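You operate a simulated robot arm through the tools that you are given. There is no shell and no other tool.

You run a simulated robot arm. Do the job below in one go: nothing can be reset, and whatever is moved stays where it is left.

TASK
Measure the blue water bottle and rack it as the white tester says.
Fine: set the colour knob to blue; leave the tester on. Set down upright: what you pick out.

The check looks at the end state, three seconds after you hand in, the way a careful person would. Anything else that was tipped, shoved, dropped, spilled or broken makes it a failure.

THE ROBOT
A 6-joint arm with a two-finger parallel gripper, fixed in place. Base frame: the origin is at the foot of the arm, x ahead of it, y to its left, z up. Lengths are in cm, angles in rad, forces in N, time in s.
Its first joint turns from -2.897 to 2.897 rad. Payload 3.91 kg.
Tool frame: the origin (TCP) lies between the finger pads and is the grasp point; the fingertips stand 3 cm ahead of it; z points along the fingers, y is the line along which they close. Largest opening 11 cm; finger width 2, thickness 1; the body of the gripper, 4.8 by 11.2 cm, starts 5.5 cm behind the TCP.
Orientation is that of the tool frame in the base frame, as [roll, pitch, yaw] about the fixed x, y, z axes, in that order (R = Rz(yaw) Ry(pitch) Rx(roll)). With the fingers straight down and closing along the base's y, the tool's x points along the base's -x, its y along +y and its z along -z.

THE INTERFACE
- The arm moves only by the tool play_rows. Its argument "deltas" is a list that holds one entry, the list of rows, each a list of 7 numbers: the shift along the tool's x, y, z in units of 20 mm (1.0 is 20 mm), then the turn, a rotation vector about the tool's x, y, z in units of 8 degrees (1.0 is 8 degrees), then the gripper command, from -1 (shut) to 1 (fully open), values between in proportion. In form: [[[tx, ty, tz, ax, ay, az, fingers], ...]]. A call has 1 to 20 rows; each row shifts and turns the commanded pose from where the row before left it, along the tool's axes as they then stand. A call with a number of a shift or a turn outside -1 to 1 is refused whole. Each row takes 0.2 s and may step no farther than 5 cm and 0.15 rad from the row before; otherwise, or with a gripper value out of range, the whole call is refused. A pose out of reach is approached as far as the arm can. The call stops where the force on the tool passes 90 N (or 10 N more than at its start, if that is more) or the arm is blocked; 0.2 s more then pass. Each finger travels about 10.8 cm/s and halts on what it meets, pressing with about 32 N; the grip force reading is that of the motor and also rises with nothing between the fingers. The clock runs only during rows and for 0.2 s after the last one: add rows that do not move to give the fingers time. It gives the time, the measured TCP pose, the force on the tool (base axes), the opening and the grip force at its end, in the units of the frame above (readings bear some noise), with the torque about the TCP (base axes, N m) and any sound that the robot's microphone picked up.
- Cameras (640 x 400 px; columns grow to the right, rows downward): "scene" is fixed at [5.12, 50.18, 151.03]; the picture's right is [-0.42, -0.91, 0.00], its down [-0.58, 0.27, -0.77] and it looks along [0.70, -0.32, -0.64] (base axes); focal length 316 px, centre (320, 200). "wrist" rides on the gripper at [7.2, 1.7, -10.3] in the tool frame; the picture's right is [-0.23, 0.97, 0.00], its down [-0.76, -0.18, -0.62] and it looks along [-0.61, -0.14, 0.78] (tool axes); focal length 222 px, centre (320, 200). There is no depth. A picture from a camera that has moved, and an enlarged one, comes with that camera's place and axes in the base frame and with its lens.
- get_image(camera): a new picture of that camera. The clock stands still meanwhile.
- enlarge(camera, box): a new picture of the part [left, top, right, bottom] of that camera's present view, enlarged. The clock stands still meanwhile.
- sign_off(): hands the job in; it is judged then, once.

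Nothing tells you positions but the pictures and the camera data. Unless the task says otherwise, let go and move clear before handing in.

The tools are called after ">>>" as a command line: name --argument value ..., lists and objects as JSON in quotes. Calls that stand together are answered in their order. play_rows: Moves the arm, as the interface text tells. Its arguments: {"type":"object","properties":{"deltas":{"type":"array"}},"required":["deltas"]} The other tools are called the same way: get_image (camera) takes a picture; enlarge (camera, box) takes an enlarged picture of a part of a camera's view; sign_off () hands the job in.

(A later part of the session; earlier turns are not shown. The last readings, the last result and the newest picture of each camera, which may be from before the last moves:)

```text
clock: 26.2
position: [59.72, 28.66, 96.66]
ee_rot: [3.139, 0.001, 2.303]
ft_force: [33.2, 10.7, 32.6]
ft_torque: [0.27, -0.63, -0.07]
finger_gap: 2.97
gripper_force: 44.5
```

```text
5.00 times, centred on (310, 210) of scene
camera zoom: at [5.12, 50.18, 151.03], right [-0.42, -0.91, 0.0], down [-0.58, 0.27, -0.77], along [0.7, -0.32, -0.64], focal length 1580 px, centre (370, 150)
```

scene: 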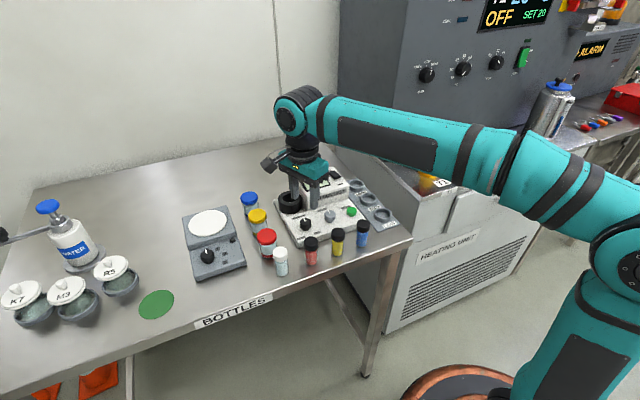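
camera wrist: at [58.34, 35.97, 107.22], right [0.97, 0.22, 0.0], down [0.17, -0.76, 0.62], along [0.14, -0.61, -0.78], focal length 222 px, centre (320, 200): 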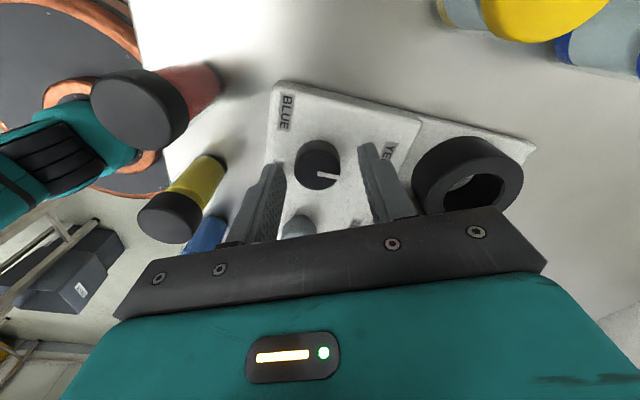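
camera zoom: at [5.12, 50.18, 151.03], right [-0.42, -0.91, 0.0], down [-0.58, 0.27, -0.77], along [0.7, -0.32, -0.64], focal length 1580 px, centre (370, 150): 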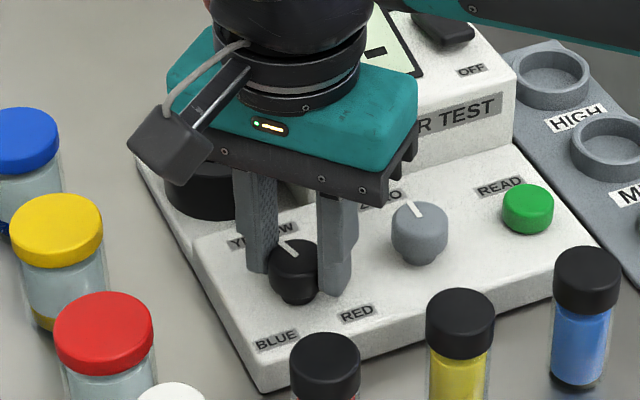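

The pointer is turning the right way, though side load is building. I'll relieve it and continue.

>>> play_rows --deltas '[[[-0.02, 0.04, -0.04, 0, 0, 0, -1], [0, 0, 0, 0, 0, 0, -1]]]'

```text
clock: 26.8
position: [59.79, 28.71, 96.67]
ee_rot: [3.141, 0.001, 2.304]
ft_force: [20.0, 4.9, 26.9]
ft_torque: [0.16, -1.02, -0.03]
finger_gap: 2.93
gripper_force: 44.9
```

>>> play_rows --deltas '[[[-0.03, 0.04, -0.08, 0, 0, 0, -1], [0, 0, 0, 0, 0, 0, -1]]]'

```text
clock: 27.4
position: [59.75, 28.72, 96.58]
ee_rot: [-3.135, -0.001, 2.304]
ft_force: [0.7, -5.9, -12.8]
ft_torque: [0.05, -0.55, 0.01]
finger_gap: 2.98
gripper_force: 44.4
```

Load relieved. Continuing the turn in chunks.

>>> play_rows --deltas '[[[0, 0, 0, 0, 0, -0.7, -1], [0, 0, 0, 0, 0, -0.7, -1], [0, 0, 0, 0, 0, -0.7, -1], [0, 0, 0, 0, 0, -0.7, -1], [0, 0, 0, 0, 0, 0, -1]]]'

```text
clock: 28.6
position: [59.85, 28.78, 96.85]
ee_rot: [3.141, -0.001, 2.697]
ft_force: [-24.2, -13.8, -35.0]
ft_torque: [0.17, 0.39, 0.04]
finger_gap: 2.98
gripper_force: 44.8
```

>>> play_rows --deltas '[[[0.025, -0.03, 0.04, 0, 0, 0, -1], [0, 0, 0, 0, 0, -0.7, -1], [0, 0, 0, 0, 0, -0.7, -1], [0, 0, 0, 0, 0, -0.7, -1], [0, 0, 0, 0, 0, -0.7, -1], [0, 0, 0, 0, 0, 0, -1]]]'

>>> enlarge --camera "scene" --box '[260, 170, 360, 250]'

```text
clock: 30.0
position: [59.94, 28.73, 96.82]
ee_rot: [3.141, 0.002, 3.087]
ft_force: [13.1, 10.6, -5.4]
ft_torque: [-0.01, -0.5, -0.02]
finger_gap: 2.97
gripper_force: 45.1
```

```text
5.00 times, centred on (310, 210) of scene
camera zoom: at [5.12, 50.18, 151.03], right [-0.42, -0.91, 0.0], down [-0.58, 0.27, -0.77], along [0.7, -0.32, -0.64], focal length 1580 px, centre (370, 150)
```

zoom: 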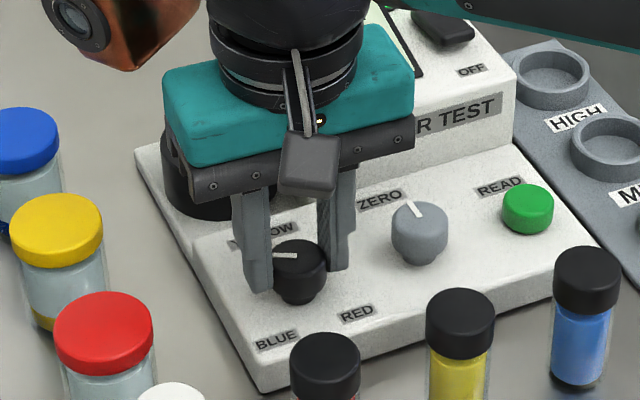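

About 61° done and the pointer is clearly following. Continuing.

>>> play_rows --deltas '[[[-0.02, 0.015, 0, 0, 0, 0, -1], [0, 0, 0, 0, 0, -0.7, -1], [0, 0, 0, 0, 0, -0.7, -1], [0, 0, 0, 0, 0, -0.7, -1], [0, 0, 0, 0, 0, -0.7, -1], [0, 0, 0, 0, 0, 0, -1]]]'

```text
clock: 31.4
position: [59.94, 28.87, 96.81]
ee_rot: [-3.142, 0.001, -2.805]
ft_force: [19.1, 20.2, 9.3]
ft_torque: [1.16, -0.88, -0.02]
finger_gap: 2.96
gripper_force: 44.9
```

>>> play_rows --deltas '[[[-0.045, 0.02, -0.02, 0, 0, 0, -1], [0, 0, 0, 0, 0, -0.7, -1], [0, 0, 0, 0, 0, -0.7, -1], [0, 0, 0, 0, 0, -0.7, -1], [0, 0, 0, 0, 0, -0.7, -1], [0, 0, 0, 0, 0, 0, -1]]]'

>>> enlarge --camera "scene" --box '[260, 170, 360, 250]'

```text
clock: 32.8
position: [59.89, 28.95, 96.79]
ee_rot: [3.141, 0.002, -2.414]
ft_force: [-6.6, 16.1, 2.4]
ft_torque: [0.37, 0.76, -0.05]
finger_gap: 2.95
gripper_force: 45.5
```

```text
5.00 times, centred on (310, 210) of scene
camera zoom: at [5.12, 50.18, 151.03], right [-0.42, -0.91, 0.0], down [-0.58, 0.27, -0.77], along [0.7, -0.32, -0.64], focal length 1580 px, centre (370, 150)
```

zoom: 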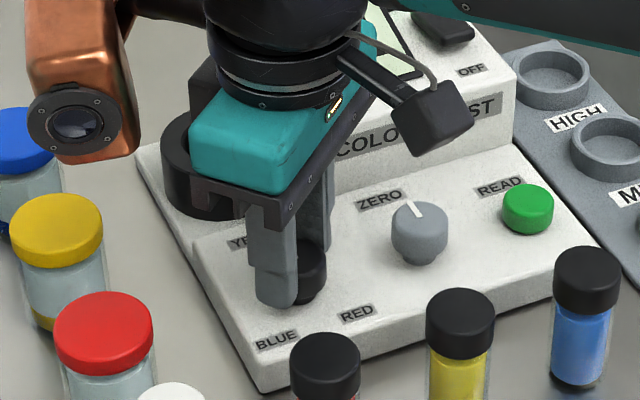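

About 106° turned. Something orange on the wrist has swung into view near the jars, so I'll check the arm's clearance before going on.

>>> get_image --camera "scene"

>>> enlarge --camera "scene" --box '[200, 60, 420, 260]'

>>> get_image --camera "wrist"

```text
taken
```

scene: 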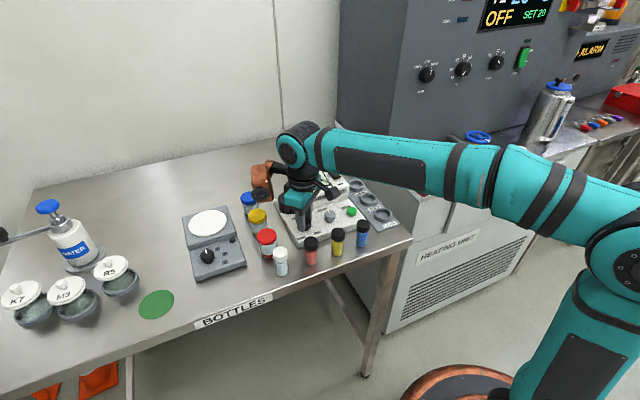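

```text
2.00 times, centred on (310, 160) of scene
camera zoom: at [5.12, 50.18, 151.03], right [-0.42, -0.91, 0.0], down [-0.58, 0.27, -0.77], along [0.7, -0.32, -0.64], focal length 632 px, centre (340, 280)
```

zoom: 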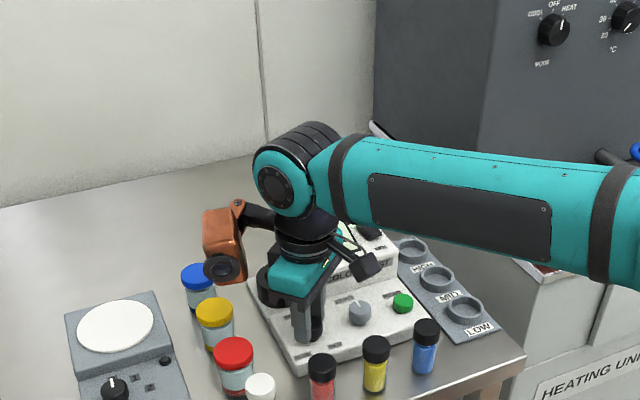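

```text
taken
camera wrist: at [53.42, 25.37, 107.18], right [-0.48, 0.88, 0.0], down [0.69, 0.37, 0.62], along [0.55, 0.3, -0.78], focal length 222 px, centre (320, 200)
```

wrist: 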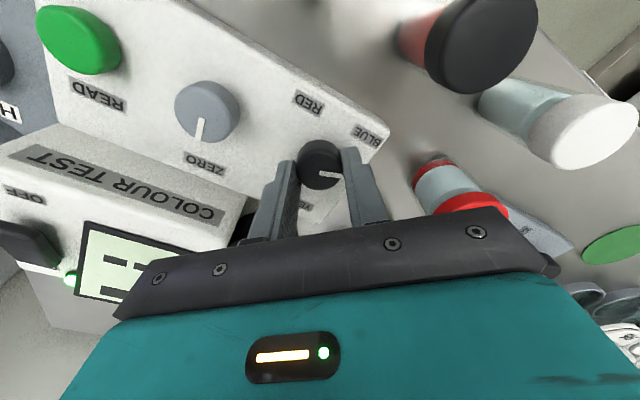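

The orange unit rides with the wrist about 9 cm above the grasp point, well over the jar caps. It's clear, so I'll finish the turn.

>>> play_rows --deltas '[[[-0.01, 0.025, 0, 0, 0, 0, -1], [0, 0, 0, 0, 0, -0.7, -1], [0, 0, 0, 0, 0, -0.7, -1], [0, 0, 0, 0, 0, -0.7, -1], [0, 0, 0, 0, 0, -0.7, -1], [0, 0, 0, 0, 0, 0, -1]]]'

>>> enlarge --camera "wrist" --box '[240, 80, 420, 220]'

>>> enlarge --camera "scene" --box '[260, 170, 360, 250]'

```text
clock: 34.2
position: [59.72, 28.99, 96.83]
ee_rot: [3.141, -0.002, -2.022]
ft_force: [-28.0, 21.4, -7.3]
ft_torque: [0.26, 0.5, -0.68]
finger_gap: 2.93
gripper_force: 45.2
```

```text
2.86 times, centred on (330, 150) of wrist
camera zoom: at [55.22, 23.23, 107.18], right [-0.78, 0.63, 0.0], down [0.49, 0.61, 0.62], along [0.39, 0.48, -0.78], focal length 635 px, centre (291, 343)
```

zoom: 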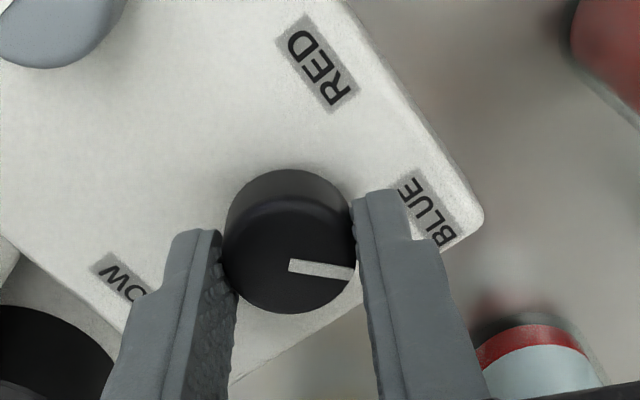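

```text
5.00 times, centred on (310, 210) of scene
camera zoom: at [5.12, 50.18, 151.03], right [-0.42, -0.91, 0.0], down [-0.58, 0.27, -0.77], along [0.7, -0.32, -0.64], focal length 1580 px, centre (370, 150)
```

zoom: 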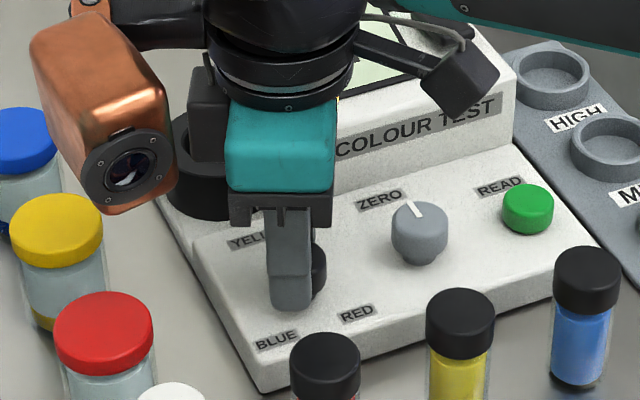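

A resisting torque has appeared, so the knob is probably at its end position. I'll relieve the side load, release, rise and read the pointer.

>>> play_rows --deltas '[[[-0.01, 0.04, 0, 0, 0, 0, -1], [0, 0, 0, 0, 0, 0, -0.09], [0, 0, 0, 0, 0, 0, -0.09], [0, 0, -0.5, 0, 0, 0, -0.09], [0, 0, -0.8, 0, 0, 0, -0.09], [0, 0, -0.8, 0, 0, 0, -0.09], [0, 0, -0.8, 0, 0, 0, -0.09], [0, 0, 0, 0, 0, 0, -0.09]]]'

>>> enlarge --camera "wrist" --box '[240, 60, 420, 180]'

>>> enlarge --camera "scene" --box '[260, 170, 360, 250]'

```text
clock: 36.0
position: [59.93, 29.03, 102.61]
ee_rot: [3.141, 0.0, -2.024]
ft_force: [0.0, -0.4, -0.8]
ft_torque: [0.03, 0.03, 0.02]
finger_gap: 5.03
gripper_force: 0.1
```

```text
3.33 times, centred on (330, 120) of wrist
camera zoom: at [55.29, 23.15, 113.01], right [-0.78, 0.63, 0.0], down [0.49, 0.61, 0.62], along [0.39, 0.48, -0.78], focal length 740 px, centre (287, 467)
```

zoom: 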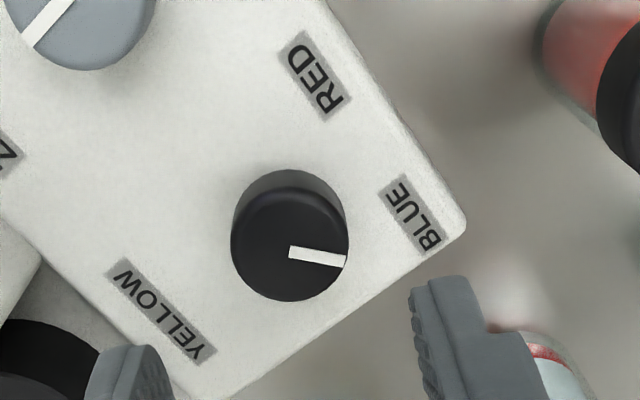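

```text
5.00 times, centred on (310, 210) of scene
camera zoom: at [5.12, 50.18, 151.03], right [-0.42, -0.91, 0.0], down [-0.58, 0.27, -0.77], along [0.7, -0.32, -0.64], focal length 1580 px, centre (370, 150)
```

zoom: 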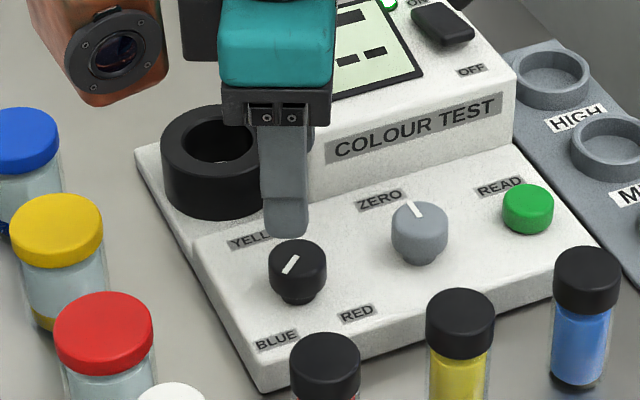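

The pointer now aims at BLUE. I'll zoom tight to measure how squarely.

>>> enlarge --camera "scene" --box '[300, 210, 335, 245]'

>>> enlarge --camera "wrist" --box '[290, 100, 390, 160]'

>>> enlarge --camera "scene" --box '[300, 165, 350, 195]'

```text
11.43 times, centred on (318, 228) of scene
camera zoom: at [5.12, 50.18, 151.03], right [-0.42, -0.91, 0.0], down [-0.58, 0.27, -0.77], along [0.7, -0.32, -0.64], focal length 3611 px, centre (349, -114)
```

zoom: 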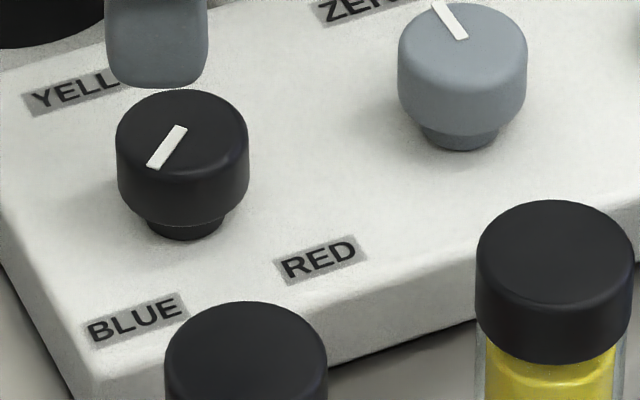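

```text
6.40 times, centred on (340, 130) of wrist
camera zoom: at [55.29, 23.15, 113.01], right [-0.78, 0.63, 0.0], down [0.49, 0.61, 0.62], along [0.39, 0.48, -0.78], focal length 1422 px, centre (192, 648)
```

zoom: 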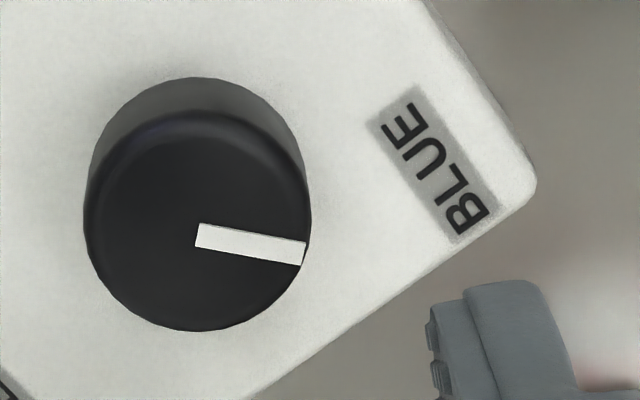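

```text
12.80 times, centred on (325, 180) of scene
camera zoom: at [5.12, 50.18, 151.03], right [-0.42, -0.91, 0.0], down [-0.58, 0.27, -0.77], along [0.7, -0.32, -0.64], focal length 4045 px, centre (256, 456)
```

zoom: 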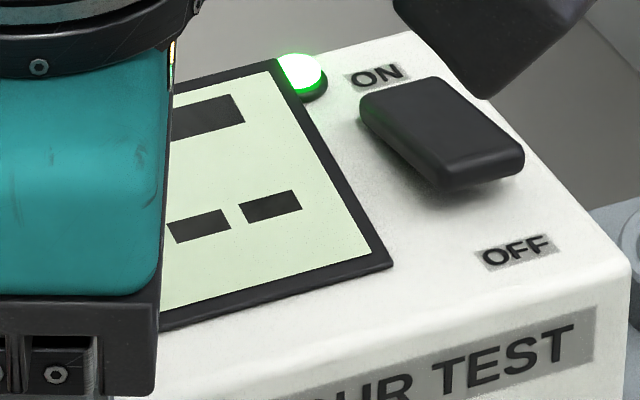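

The pointer sits at about 129° and seems to be against a stop, aimed at BLUE, so the knob is set. Next I'll rotate to close along x and hover over the blue vial near (50.9, 17.3).

>>> play_rows --deltas '[[[0, 0, -0.45, 0, 0, -0.8125, 0], [0, 0, -0.45, 0, 0, -0.8125, 0], [0, 0, -0.45, 0, 0, -0.8125, 0], [0, 0, -0.45, 0, 0, -0.8125, 0], [0.836, 0.643, 0, 0, 0, 0, 0], [0.836, 0.643, 0, 0, 0, 0, 0], [0.836, 0.643, 0, 0, 0, 0, 0], [0.836, 0.643, 0, 0, 0, 0, 0], [0.836, 0.643, 0, 0, 0, 0, 0], [0.836, 0.643, 0, 0, 0, 0, 0], [0.836, 0.643, 0, 0, 0, 0, 0], [0, 0, 0, 0, 0, 0, 0]]]'

>>> get_image --camera "wrist"

>>> enlarge --camera "scene" --box '[280, 170, 410, 270]'

```text
clock: 38.6
position: [50.87, 17.09, 106.08]
ee_rot: [3.141, 0.001, -1.571]
ft_force: [-0.5, -0.4, 1.5]
ft_torque: [-0.04, 0.01, -0.02]
finger_gap: 5.51
gripper_force: 0.1
```

```text
taken
camera wrist: at [49.3, 9.8, 116.51], right [-0.97, 0.23, 0.0], down [0.18, 0.76, 0.62], along [0.14, 0.61, -0.78], focal length 222 px, centre (320, 200)
```

wrist: 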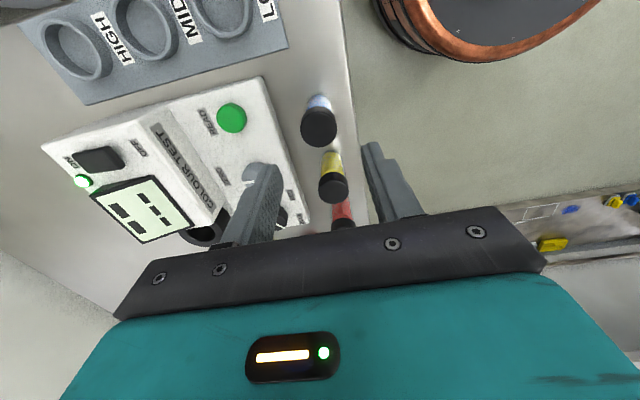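

```text
4.00 times, centred on (345, 220) of scene
camera zoom: at [5.12, 50.18, 151.03], right [-0.42, -0.91, 0.0], down [-0.58, 0.27, -0.77], along [0.7, -0.32, -0.64], focal length 1264 px, centre (220, 120)
```

zoom: 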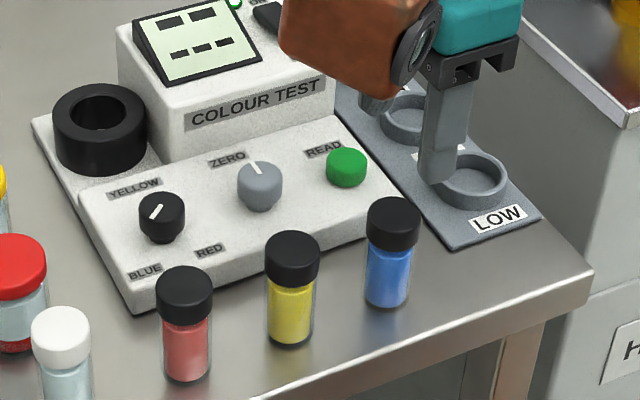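

>>> enlarge --camera "wrist" --box '[260, 80, 380, 160]'

```text
5.00 times, centred on (320, 120) of wrist
camera zoom: at [49.3, 9.8, 116.51], right [-0.97, 0.23, 0.0], down [0.18, 0.76, 0.62], along [0.14, 0.61, -0.78], focal length 1111 px, centre (320, 600)
```

zoom: 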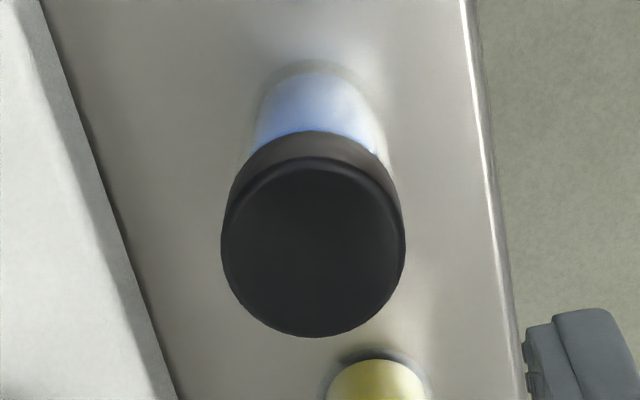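

The vial cap centre is within about 0.2 cm of the tool axis. I'll correct that and descend partway.

>>> play_rows --deltas '[[[0.06, -0.04, 0.8, 0, 0, 0, 0], [0, 0, 0.8, 0, 0, 0, 0], [0, 0, 0.8, 0, 0, 0, 0], [0, 0, 0.5, 0, 0, 0, 0], [0, 0, 0, 0, 0, 0, 0]]]'

>>> get_image --camera "wrist"

>>> enlarge --camera "wrist" --box '[260, 100, 380, 180]'

>>> enlarge --camera "scene" --box '[310, 180, 410, 260]'

```text
clock: 39.8
position: [50.93, 17.02, 100.4]
ee_rot: [3.141, -0.002, -1.571]
ft_force: [-0.7, 0.0, 0.5]
ft_torque: [0.03, -0.01, -0.02]
finger_gap: 5.5
gripper_force: 0.0
```

```text
taken
camera wrist: at [49.31, 9.78, 110.83], right [-0.97, 0.23, 0.0], down [0.18, 0.76, 0.62], along [0.14, 0.61, -0.78], focal length 222 px, centre (320, 200)
```

wrist: 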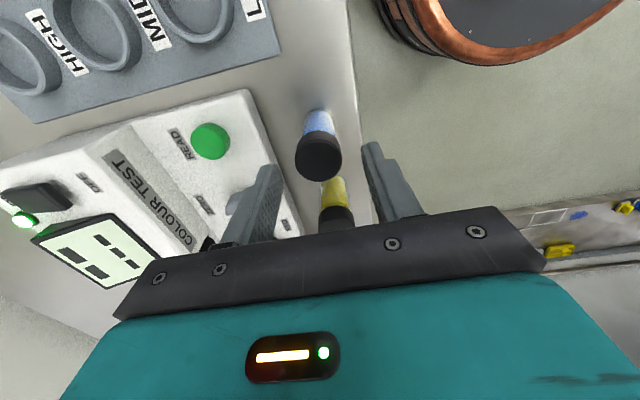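

```text
5.00 times, centred on (320, 140) of wrist
camera zoom: at [49.31, 9.78, 110.83], right [-0.97, 0.23, 0.0], down [0.18, 0.76, 0.62], along [0.14, 0.61, -0.78], focal length 1111 px, centre (320, 500)
```

zoom: 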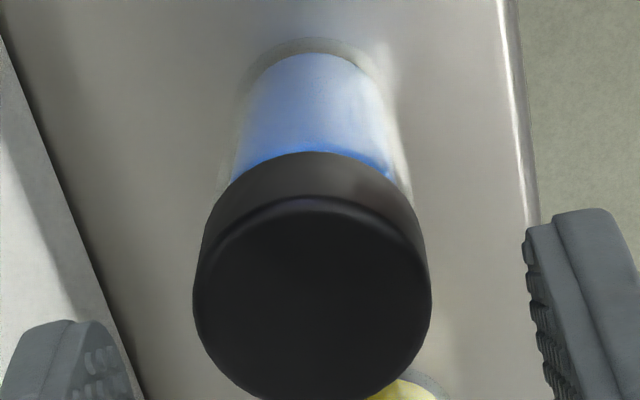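

```text
5.00 times, centred on (360, 220) of scene
camera zoom: at [5.12, 50.18, 151.03], right [-0.42, -0.91, 0.0], down [-0.58, 0.27, -0.77], along [0.7, -0.32, -0.64], focal length 1580 px, centre (120, 100)
```

zoom: 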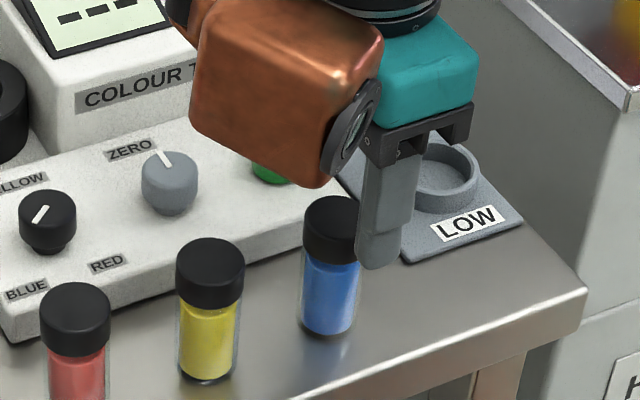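

>>> enlarge --camera "wrist" --box '[270, 120, 370, 190]'

```text
5.71 times, centred on (320, 155) of wrist
camera zoom: at [49.31, 9.78, 110.83], right [-0.97, 0.23, 0.0], down [0.18, 0.76, 0.62], along [0.14, 0.61, -0.78], focal length 1269 px, centre (320, 457)
```

zoom: 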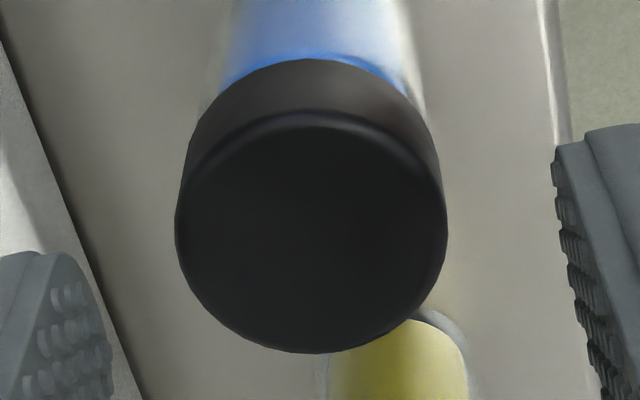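

The cap top is near z≈97.5 and offset only about 0.2 cm. I'll make a small correction, lower to cap height and close.

>>> play_rows --deltas '[[[0.06, -0.02, 0.4, 0, 0, 0, 0], [0, 0, 0.4, 0, 0, 0, 0], [0, 0, 0.4, 0, 0, 0, 0], [0, 0, 0.3, 0, 0, 0, 0], [0, 0, 0, 0, 0, 0, 0]]]'

>>> get_image --camera "wrist"

>>> enlarge --camera "scene" --box '[310, 180, 410, 260]'

```text
clock: 41.0
position: [50.8, 17.06, 97.41]
ee_rot: [-3.141, 0.001, -1.57]
ft_force: [0.0, 0.6, -0.4]
ft_torque: [-0.02, -0.02, -0.04]
finger_gap: 5.5
gripper_force: 0.1
```

```text
taken
camera wrist: at [49.32, 9.73, 107.83], right [-0.97, 0.23, 0.0], down [0.18, 0.76, 0.62], along [0.14, 0.61, -0.78], focal length 222 px, centre (320, 200)
```

wrist: 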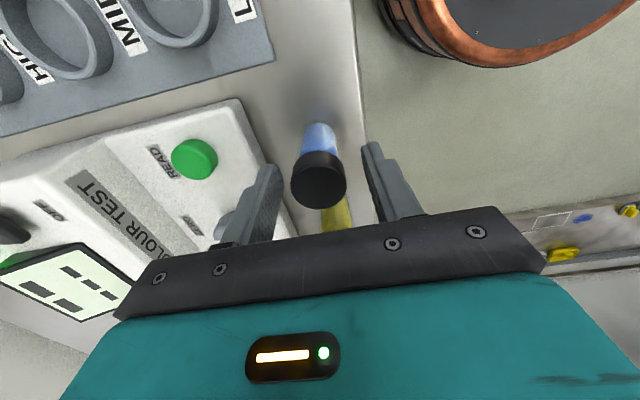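

```text
5.00 times, centred on (360, 220) of scene
camera zoom: at [5.12, 50.18, 151.03], right [-0.42, -0.91, 0.0], down [-0.58, 0.27, -0.77], along [0.7, -0.32, -0.64], focal length 1580 px, centre (120, 100)
```

zoom: 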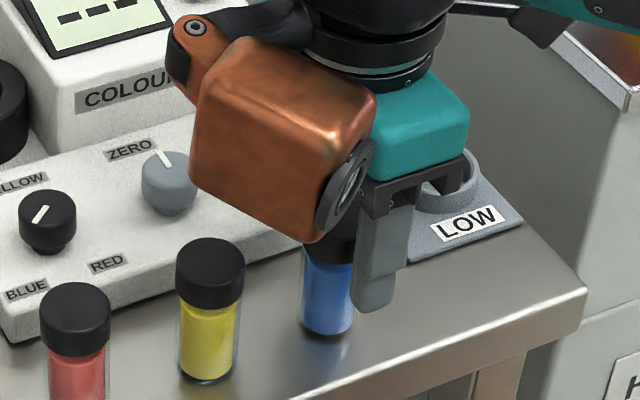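

The vial sits centrally between the fingers. Closing on it.

>>> play_rows --deltas '[[[0, 0, 0, 0, 0, 0, -1], [0, 0, 0, 0, 0, 0, -1], [0, 0, 0, 0, 0, 0, -1], [0, 0, 0, 0, 0, 0, -1]]]'

>>> get_image --camera "wrist"

```text
clock: 42.0
position: [50.93, 16.97, 97.45]
ee_rot: [-3.14, 0.0, -1.572]
ft_force: [0.3, 0.1, 0.2]
ft_torque: [0.02, -0.01, 0.01]
finger_gap: 3.19
gripper_force: 32.2
```

```text
taken
camera wrist: at [49.32, 9.73, 107.84], right [-0.97, 0.23, 0.0], down [0.18, 0.76, 0.62], along [0.14, 0.61, -0.78], focal length 222 px, centre (320, 200)
```

wrist: 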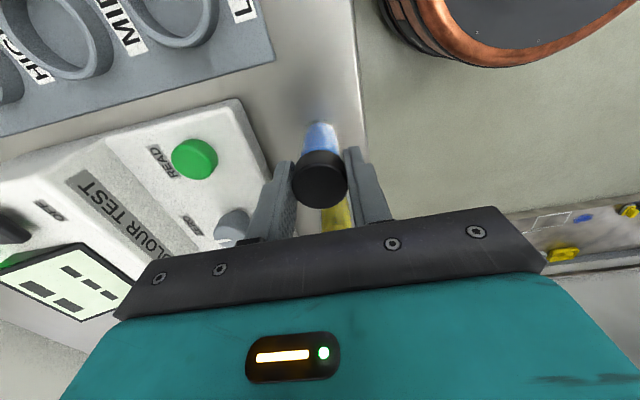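

Gripped at 3.19 cm. Lifting straight up well clear, then carrying it left over the other vials and forward to above the well.

>>> play_rows --deltas '[[[0, 0, -0.3, 0, 0, 0, -1], [0, 0, -0.6, 0, 0, 0, -1], [0, 0, -0.8, 0, 0, 0, -1], [0, 0, -0.8, 0, 0, 0, -1], [0, 0, -0.8, 0, 0, 0, -1], [0, 0, -0.8, 0, 0, 0, -1], [0, 0, -0.8, 0, 0, 0, -1], [0, 0, -0.6, 0, 0, 0, -1], [0, 0, 0, 0, 0, 0, -1]]]'

>>> enlarge --camera "scene" --box '[290, 140, 420, 260]'

>>> enlarge --camera "wrist" --box '[270, 120, 370, 210]'

```text
clock: 44.0
position: [51.0, 16.93, 108.37]
ee_rot: [-3.14, 0.0, -1.572]
ft_force: [-0.4, -0.1, -1.2]
ft_torque: [-0.03, 0.01, -0.02]
finger_gap: 3.18
gripper_force: 32.3
```

```text
3.33 times, centred on (355, 200) of scene
camera zoom: at [5.12, 50.18, 151.03], right [-0.42, -0.91, 0.0], down [-0.58, 0.27, -0.77], along [0.7, -0.32, -0.64], focal length 1053 px, centre (203, 200)
```

zoom: 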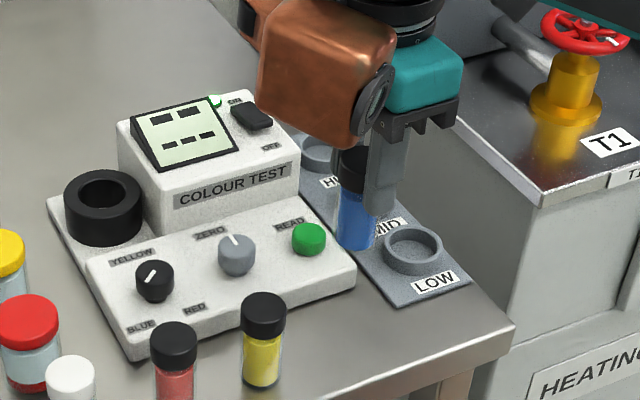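

```text
4.44 times, centred on (320, 165) of wrist
camera zoom: at [49.38, 9.68, 118.77], right [-0.97, 0.23, 0.0], down [0.18, 0.76, 0.62], along [0.14, 0.61, -0.78], focal length 987 px, centre (320, 356)
```

zoom: 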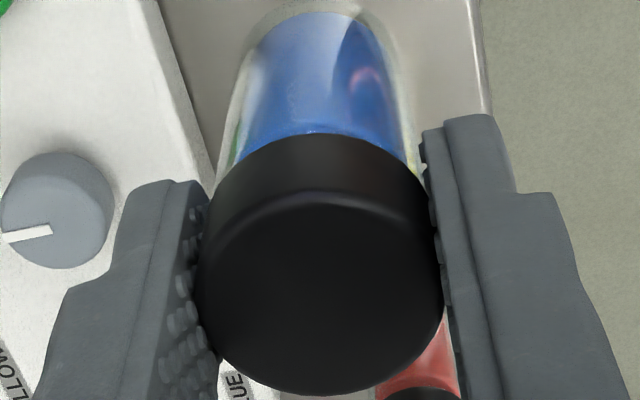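

The vial is held axially (offset under 0.1 cm), its bottom about 7.3 cm below the TCP, which puts the bench at z≈90.1. Now carrying it to above the well.

>>> play_rows --deltas '[[[-0.85, 0, 0, 0, 0, 0, -1], [-0.85, 0, 0, 0, 0, 0, -1], [-0.85, 0, 0, 0, 0, 0, -1], [-0.85, 0, 0, 0, 0, 0, -1], [-0.85, 0, 0, 0, 0, 0, -1], [-0.85, 0, 0, 0, 0, 0, -1], [-0.85, -0.4, 0, 0, 0, 0, -1], [0, -0.8, 0, 0, 0, 0, -1], [0, -0.9, 0, 0, 0, 0, -1], [0, -0.9, 0, 0, 0, 0, -1], [0, -0.9, 0, 0, 0, 0, -1], [0, -0.9, 0, 0, 0, 0, -1], [0, -0.9, 0, 0, 0, 0, -1], [0, -0.9, 0, 0, 0, 0, -1], [0, -0.9, 0, 0, 0, 0, -1], [0, -0.9, 0, 0, 0, 0, -1], [0, -0.9, 0, 0, 0, 0, -1], [0, -0.9, 0, 0, 0, 0, -1], [0, 0, 0, 0, 0, 0, -1]]]'

>>> get_image --camera "wrist"

>>> enlarge --camera "scene" --box '[250, 130, 370, 230]'

>>> enlarge --camera "wrist" --box '[240, 60, 400, 180]'

```text
clock: 48.0
position: [71.22, 28.95, 108.36]
ee_rot: [3.141, 0.001, -1.571]
ft_force: [-0.3, 0.5, -1.5]
ft_torque: [0.02, -0.04, 0.02]
finger_gap: 3.2
gripper_force: 31.9
```

```text
taken
camera wrist: at [69.66, 21.6, 118.76], right [-0.97, 0.23, 0.0], down [0.18, 0.76, 0.62], along [0.14, 0.61, -0.78], focal length 222 px, centre (320, 200)
```

wrist: 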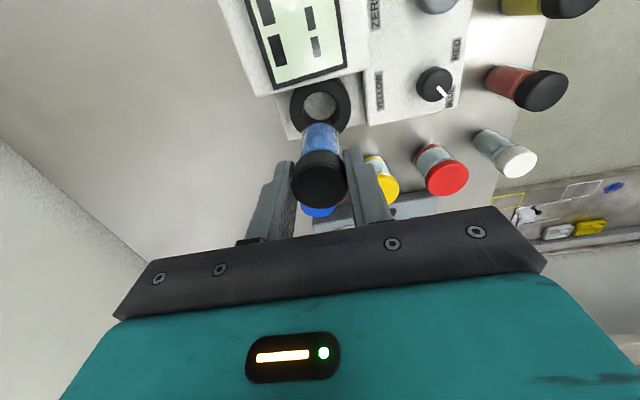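

```text
4.00 times, centred on (310, 180) of scene
camera zoom: at [5.12, 50.18, 151.03], right [-0.42, -0.91, 0.0], down [-0.58, 0.27, -0.77], along [0.7, -0.32, -0.64], focal length 1264 px, centre (360, 280)
```

zoom: 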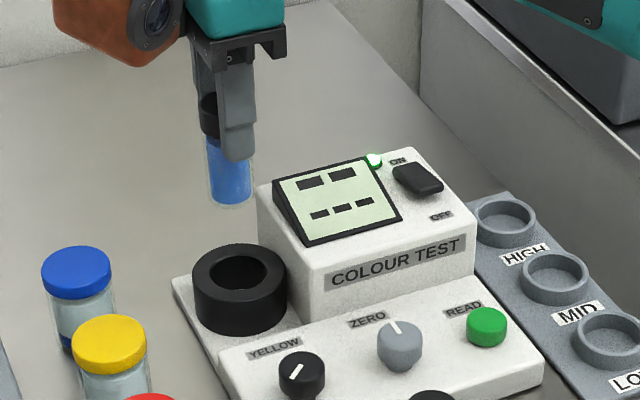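

```text
3.33 times, centred on (320, 120) of wrist
camera zoom: at [69.66, 21.6, 118.76], right [-0.97, 0.23, 0.0], down [0.18, 0.76, 0.62], along [0.14, 0.61, -0.78], focal length 740 px, centre (320, 467)
```

zoom: 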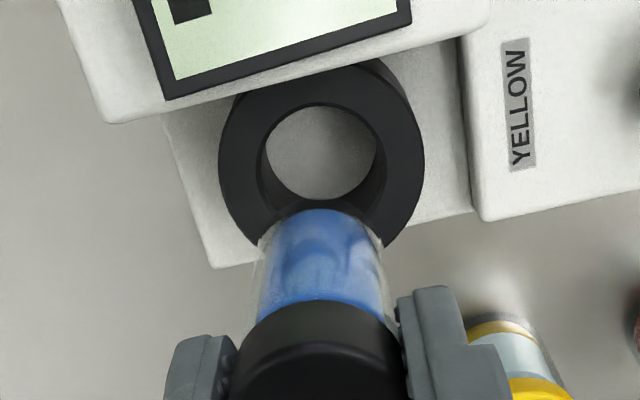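

The vial lines up with the well in both views to within about 0.15 cm. I'll lower to just above the ring and recheck.

>>> play_rows --deltas '[[[0, 0, 0.7, 0, 0, 0, -1], [0, 0, 0.7, 0, 0, 0, -1], [0, 0, 0.7, 0, 0, 0, -1], [0, 0, 0.5, 0, 0, 0, -1], [0, 0, 0, 0, 0, 0, -1]]]'

>>> enlarge --camera "wrist" --box '[250, 70, 390, 180]'

>>> enlarge --camera "scene" --box '[260, 150, 330, 220]'

```text
clock: 49.2
position: [71.11, 28.91, 103.18]
ee_rot: [-3.141, 0.0, -1.57]
ft_force: [0.6, -0.1, -0.8]
ft_torque: [0.0, 0.0, -0.01]
finger_gap: 3.18
gripper_force: 31.9
```

```text
3.64 times, centred on (320, 125) of wrist
camera zoom: at [69.59, 21.68, 113.6], right [-0.97, 0.23, 0.0], down [0.18, 0.76, 0.62], along [0.14, 0.61, -0.78], focal length 808 px, centre (320, 473)
```

zoom: 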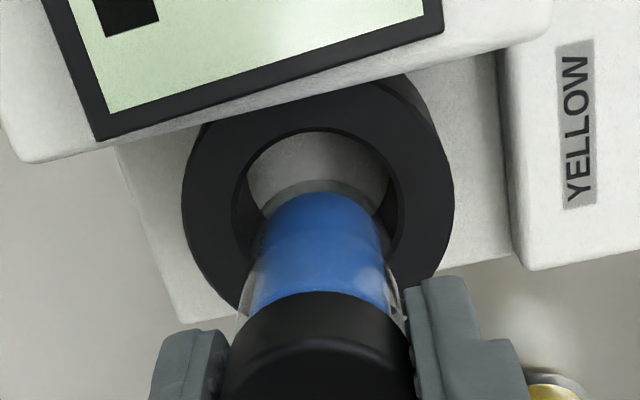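

```text
5.71 times, centred on (295, 185) of scene
camera zoom: at [5.12, 50.18, 151.03], right [-0.42, -0.91, 0.0], down [-0.58, 0.27, -0.77], along [0.7, -0.32, -0.64], focal length 1806 px, centre (463, 286)
```

zoom: 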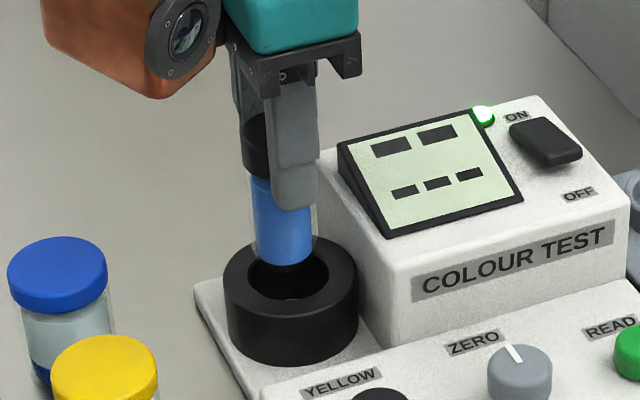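

Alignment holds in both views. Lowering into the well.

>>> play_rows --deltas '[[[0, 0, 0.3, 0, 0, 0, -1], [0, 0, 0.3, 0, 0, 0, -1], [0, 0, 0.3, 0, 0, 0, -1], [0, 0, 0.3, 0, 0, 0, -1], [0, 0, 0.3, 0, 0, 0, -1], [0, 0, 0, 0, 0, 0, -1]]]'

>>> enlarge --camera "scene" --box '[260, 150, 330, 220]'

>>> enlarge --camera "wrist" --box '[250, 90, 390, 200]'

```text
clock: 50.6
position: [71.35, 28.9, 100.17]
ee_rot: [3.142, 0.001, -1.571]
ft_force: [0.5, -0.5, -0.9]
ft_torque: [0.05, -0.02, -0.01]
finger_gap: 3.16
gripper_force: 31.7
```

```text
5.71 times, centred on (295, 185) of scene
camera zoom: at [5.12, 50.18, 151.03], right [-0.42, -0.91, 0.0], down [-0.58, 0.27, -0.77], along [0.7, -0.32, -0.64], focal length 1806 px, centre (463, 286)
```

zoom: 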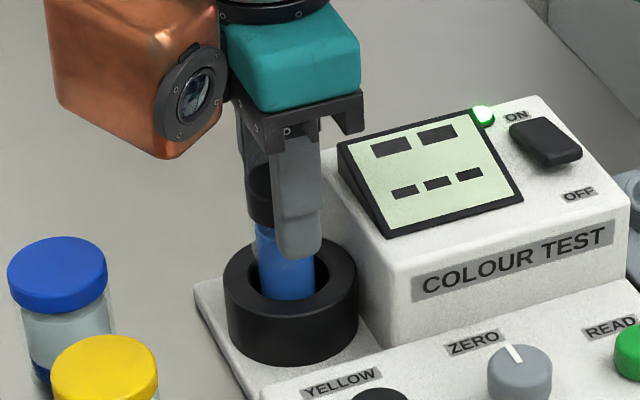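

```text
3.64 times, centred on (320, 145) of wrist
camera zoom: at [69.76, 21.61, 110.59], right [-0.97, 0.23, 0.0], down [0.18, 0.76, 0.62], along [0.14, 0.61, -0.78], focal length 808 px, centre (320, 400)
```

zoom: 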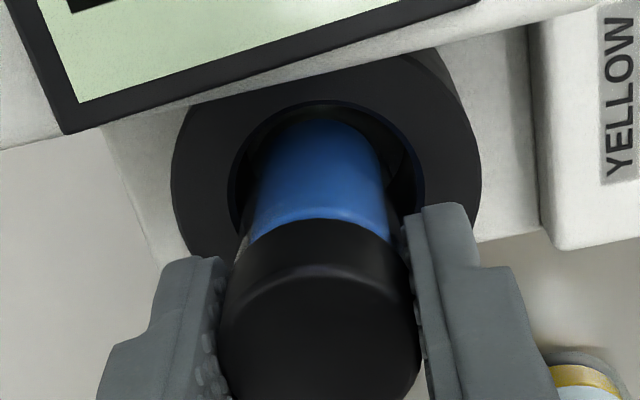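

The vial bottom is inside the hole with free space all round. Continuing down in fine steps to feel for the floor.

>>> play_rows --deltas '[[[0, 0, 0.12, 0, 0, 0, -1], [0, 0, 0.12, 0, 0, 0, -1], [0, 0, 0.1, 0, 0, 0, -1], [0, 0, 0, 0, 0, 0, -1]]]'

```text
clock: 51.6
position: [71.38, 28.92, 99.55]
ee_rot: [3.141, -0.001, -1.57]
ft_force: [-0.1, 0.2, -1.0]
ft_torque: [-0.01, 0.0, 0.0]
finger_gap: 3.2
gripper_force: 31.9
```

>>> play_rows --deltas '[[[0, 0, 0.08, 0, 0, 0, -1], [0, 0, 0.08, 0, 0, 0, -1], [0, 0, 0, 0, 0, 0, -1]]]'

```text
clock: 52.4
position: [71.49, 28.75, 99.31]
ee_rot: [3.141, -0.001, -1.571]
ft_force: [0.2, -0.9, -0.5]
ft_torque: [0.01, 0.03, -0.03]
finger_gap: 3.16
gripper_force: 32.0
```

No contact yet, with the vial bottom near z≈92.0. Continuing gently.

>>> play_rows --deltas '[[[0, 0, 0.08, 0, 0, 0, -1], [0, 0, 0.08, 0, 0, 0, -1], [0, 0, 0, 0, 0, 0, -1]]]'

```text
clock: 53.2
position: [71.26, 28.83, 98.89]
ee_rot: [-3.14, 0.001, -1.572]
ft_force: [-0.2, 0.1, -0.7]
ft_torque: [0.0, 0.05, -0.01]
finger_gap: 3.22
gripper_force: 32.2
```

>>> play_rows --deltas '[[[0, 0, 0.06, 0, 0, 0, -1], [0, 0, 0.06, 0, 0, 0, -1], [0, 0, 0, 0, 0, 0, -1]]]'

>>> enlarge --camera "scene" --box '[260, 150, 330, 220]'

```text
clock: 54.0
position: [71.3, 28.81, 98.62]
ee_rot: [-3.141, 0.0, -1.57]
ft_force: [0.2, -0.7, -0.5]
ft_torque: [0.04, -0.06, 0.01]
finger_gap: 3.2
gripper_force: 31.9
```

```text
5.71 times, centred on (295, 185) of scene
camera zoom: at [5.12, 50.18, 151.03], right [-0.42, -0.91, 0.0], down [-0.58, 0.27, -0.77], along [0.7, -0.32, -0.64], focal length 1806 px, centre (463, 286)
```

zoom: 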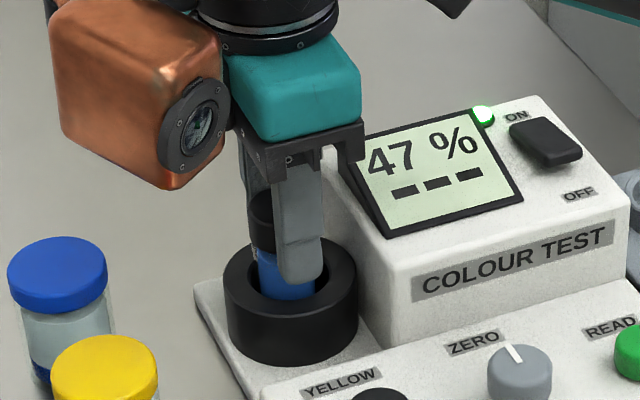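

The tester has recognised the vial and shows a live "47 %". I'll finish seating the vial on the well floor.

>>> play_rows --deltas '[[[0, 0, 0.06, 0, 0, 0, -1], [0, 0, 0.06, 0, 0, 0, -1], [0, 0, 0, 0, 0, 0, -1]]]'

```text
clock: 54.8
position: [71.26, 28.87, 98.44]
ee_rot: [-3.141, 0.0, -1.571]
ft_force: [5.4, 0.9, 26.3]
ft_torque: [0.02, -0.29, 0.02]
finger_gap: 3.18
gripper_force: 31.7
```

The vial has touched the floor (26 N). Relieving the press, releasing and rising clear.

>>> play_rows --deltas '[[[0, 0, -0.03, 0, 0, 0, -1], [0, 0, 0, 0, 0, 0, 0], [0, 0, 0, 0, 0, 0, 0], [0, 0, -0.3, 0, 0, 0, 0], [0, 0, -0.6, 0, 0, 0, 0], [0, 0, -0.8, 0, 0, 0, 0], [0, 0, -0.8, 0, 0, 0, 0], [0, 0, -0.8, 0, 0, 0, 0], [0, 0, -0.8, 0, 0, 0, 0], [0, 0, 0, 0, 0, 0, 0]]]'

>>> enlarge --camera "scene" --box '[260, 150, 350, 220]'

>>> enlarge --camera "wrist" --box '[220, 50, 420, 190]'

```text
clock: 57.0
position: [71.4, 28.9, 106.8]
ee_rot: [3.14, 0.001, -1.572]
ft_force: [0.1, -0.3, 0.0]
ft_torque: [0.01, -0.01, 0.01]
finger_gap: 5.49
gripper_force: 0.0
```

```text
5.71 times, centred on (305, 185) of scene
camera zoom: at [5.12, 50.18, 151.03], right [-0.42, -0.91, 0.0], down [-0.58, 0.27, -0.77], along [0.7, -0.32, -0.64], focal length 1806 px, centre (406, 286)
```

zoom: 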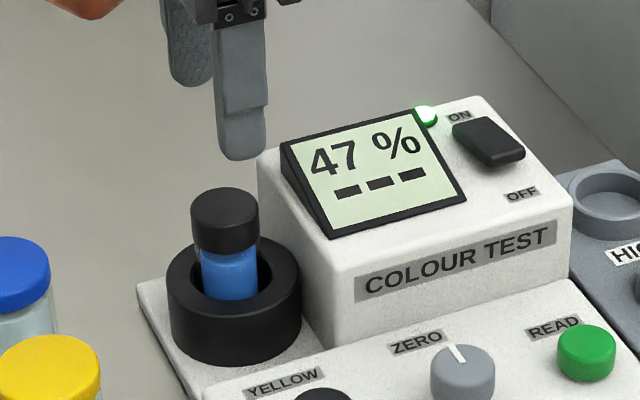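

```text
2.86 times, centred on (320, 120) of wrist
camera zoom: at [69.74, 21.63, 117.09], right [-0.97, 0.23, 0.0], down [0.18, 0.76, 0.62], along [0.14, 0.61, -0.78], focal length 635 px, centre (320, 429)
```

zoom: 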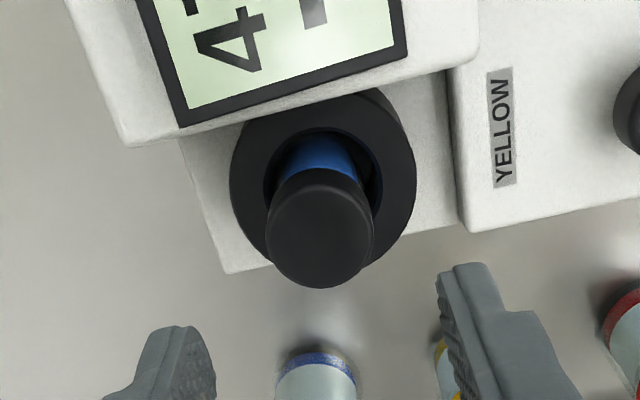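

The vial stands in the well and reads 47 %, but the lower line still shows dashes. READ is next: I'll close the fingers and move above the green button near (59.6, 15.4).

>>> play_rows --deltas '[[[0, 0.98, 0, 0, 0, 0, -1], [0, 0.98, 0, 0, 0, 0, -1], [0, 0.98, 0, 0, 0, 0, -1], [0, 0.98, 0, 0, 0, 0, -1], [0, 0.98, 0, 0, 0, 0, -1], [0, 0.98, 0, 0, 0, 0, -1], [0.96, 0, 0, 0, 0, 0, -1], [0.96, 0, 0, 0, 0, 0, -1], [0.96, 0, 0, 0, 0, 0, -1], [0.96, 0, 0, 0, 0, 0, -1], [0.96, 0, 0, 0, 0, 0, -1], [0.96, 0, 0, 0, 0, 0, -1], [0.96, 0, 0, 0, 0, 0, -1], [0, 0, 0.8, 0, 0, 0, -1], [0, 0, 0.8, 0, 0, 0, -1], [0, 0, 0, 0, 0, 0, -1]]]'

>>> get_image --camera "wrist"

>>> enlarge --camera "scene" --box '[270, 150, 380, 240]'

>>> enlarge --camera "wrist" --box '[250, 80, 390, 180]'

```text
clock: 60.4
position: [59.63, 15.53, 103.38]
ee_rot: [3.141, 0.001, -1.57]
ft_force: [0.5, -0.5, 0.1]
ft_torque: [-0.01, 0.01, 0.0]
finger_gap: 0.02
gripper_force: 31.9
```

```text
taken
camera wrist: at [58.08, 8.26, 113.75], right [-0.97, 0.23, 0.0], down [0.18, 0.76, 0.62], along [0.14, 0.61, -0.78], focal length 222 px, centre (320, 200)
```

wrist: 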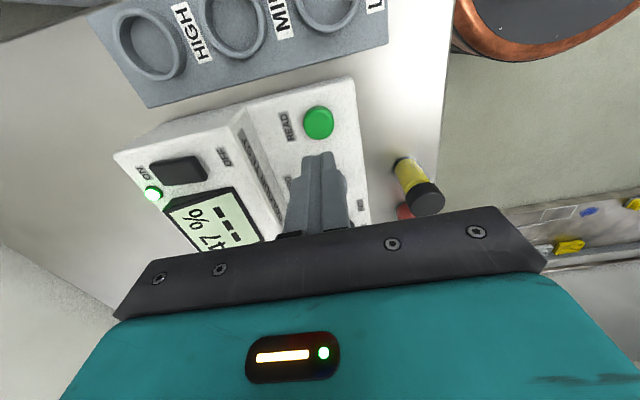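

```text
4.44 times, centred on (325, 195) of scene
camera zoom: at [5.12, 50.18, 151.03], right [-0.42, -0.91, 0.0], down [-0.58, 0.27, -0.77], along [0.7, -0.32, -0.64], focal length 1404 px, centre (298, 222)
```

zoom: 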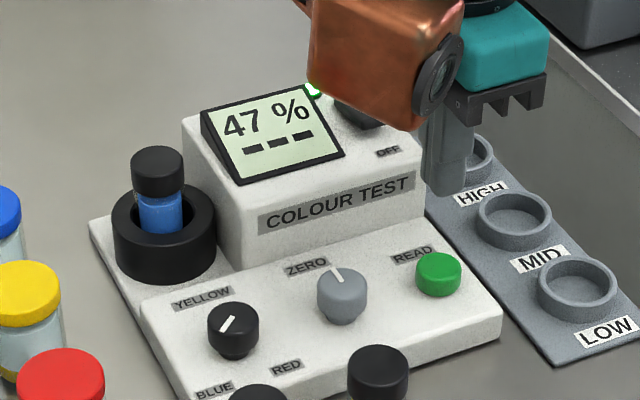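

```text
4.00 times, centred on (320, 130) of wrist
camera zoom: at [58.08, 8.26, 113.75], right [-0.97, 0.23, 0.0], down [0.18, 0.76, 0.62], along [0.14, 0.61, -0.78], focal length 888 px, centre (320, 480)
```

zoom: 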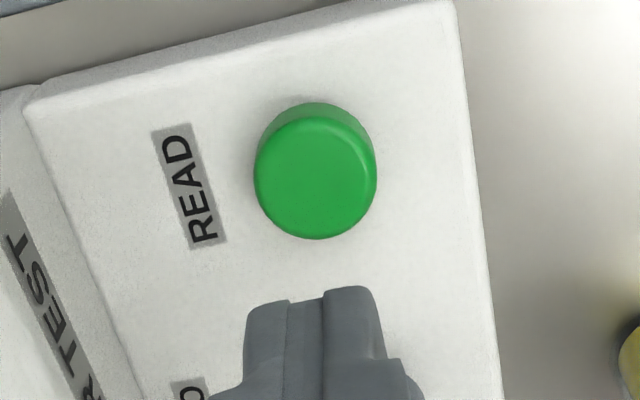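

The button centre works out at about (59.8, 15.3, 93.6), just 0.15 cm off. Correcting and descending to just above it.

>>> play_rows --deltas '[[[0.07, 0, 0.7, 0, 0, 0, -1], [0, 0, 0.7, 0, 0, 0, -1], [0, 0, 0.7, 0, 0, 0, -1], [0, 0, 0.5, 0, 0, 0, -1], [0, 0, 0.15, 0, 0, 0, -1], [0, 0, 0, 0, 0, 0, -1]]]'

>>> enlarge --camera "scene" --box '[270, 150, 380, 240]'

>>> enlarge --camera "wrist" --box '[250, 90, 390, 190]'

```text
clock: 61.8
position: [59.58, 15.32, 97.89]
ee_rot: [-3.141, 0.001, -1.572]
ft_force: [0.4, -0.7, 0.0]
ft_torque: [-0.02, 0.0, 0.0]
finger_gap: 0.0
gripper_force: 31.9
```

```text
4.44 times, centred on (325, 195) of scene
camera zoom: at [5.12, 50.18, 151.03], right [-0.42, -0.91, 0.0], down [-0.58, 0.27, -0.77], along [0.7, -0.32, -0.64], focal length 1404 px, centre (298, 222)
```

zoom: 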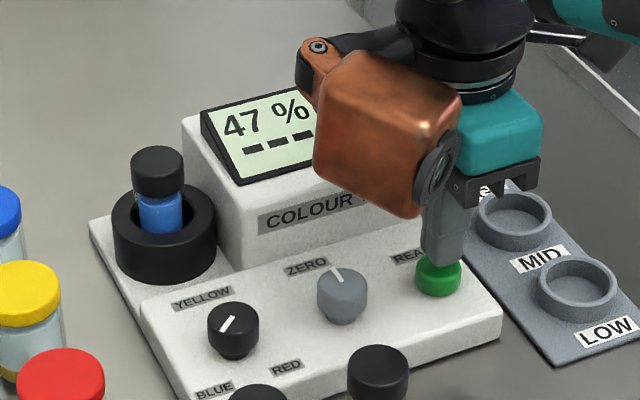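

```text
4.00 times, centred on (320, 140) of wrist
camera zoom: at [58.0, 7.96, 108.33], right [-0.97, 0.23, 0.0], down [0.18, 0.76, 0.62], along [0.14, 0.61, -0.78], focal length 888 px, centre (320, 440)
```

zoom: 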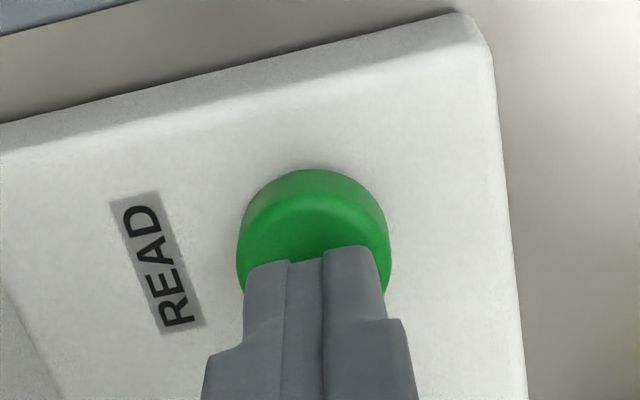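

Tips are right above the button. Pressing in small steps while watching force and display.

>>> play_rows --deltas '[[[0, 0, 0.1, 0, 0, 0, -1], [0, 0, 0.1, 0, 0, 0, -1], [0, 0, 0.1, 0, 0, 0, -1], [0, 0, 0, 0, 0, 0, -1]]]'

>>> enlarge --camera "scene" --box '[270, 150, 380, 240]'

```text
clock: 62.8
position: [59.53, 15.33, 97.34]
ee_rot: [-3.142, 0.001, -1.571]
ft_force: [-0.2, 0.0, 0.3]
ft_torque: [-0.02, 0.02, 0.02]
finger_gap: 0.0
gripper_force: 31.6
```

```text
4.44 times, centred on (325, 195) of scene
camera zoom: at [5.12, 50.18, 151.03], right [-0.42, -0.91, 0.0], down [-0.58, 0.27, -0.77], along [0.7, -0.32, -0.64], focal length 1404 px, centre (298, 222)
```

zoom: 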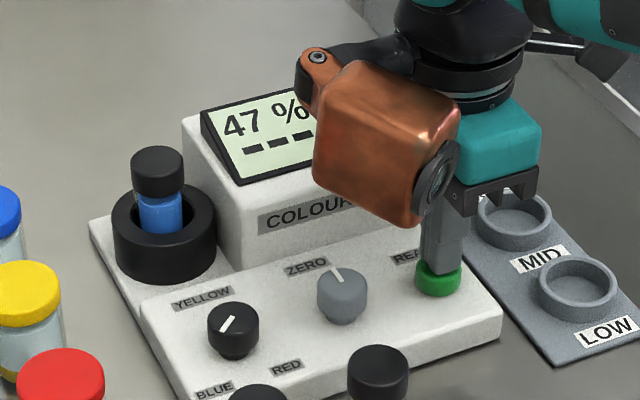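

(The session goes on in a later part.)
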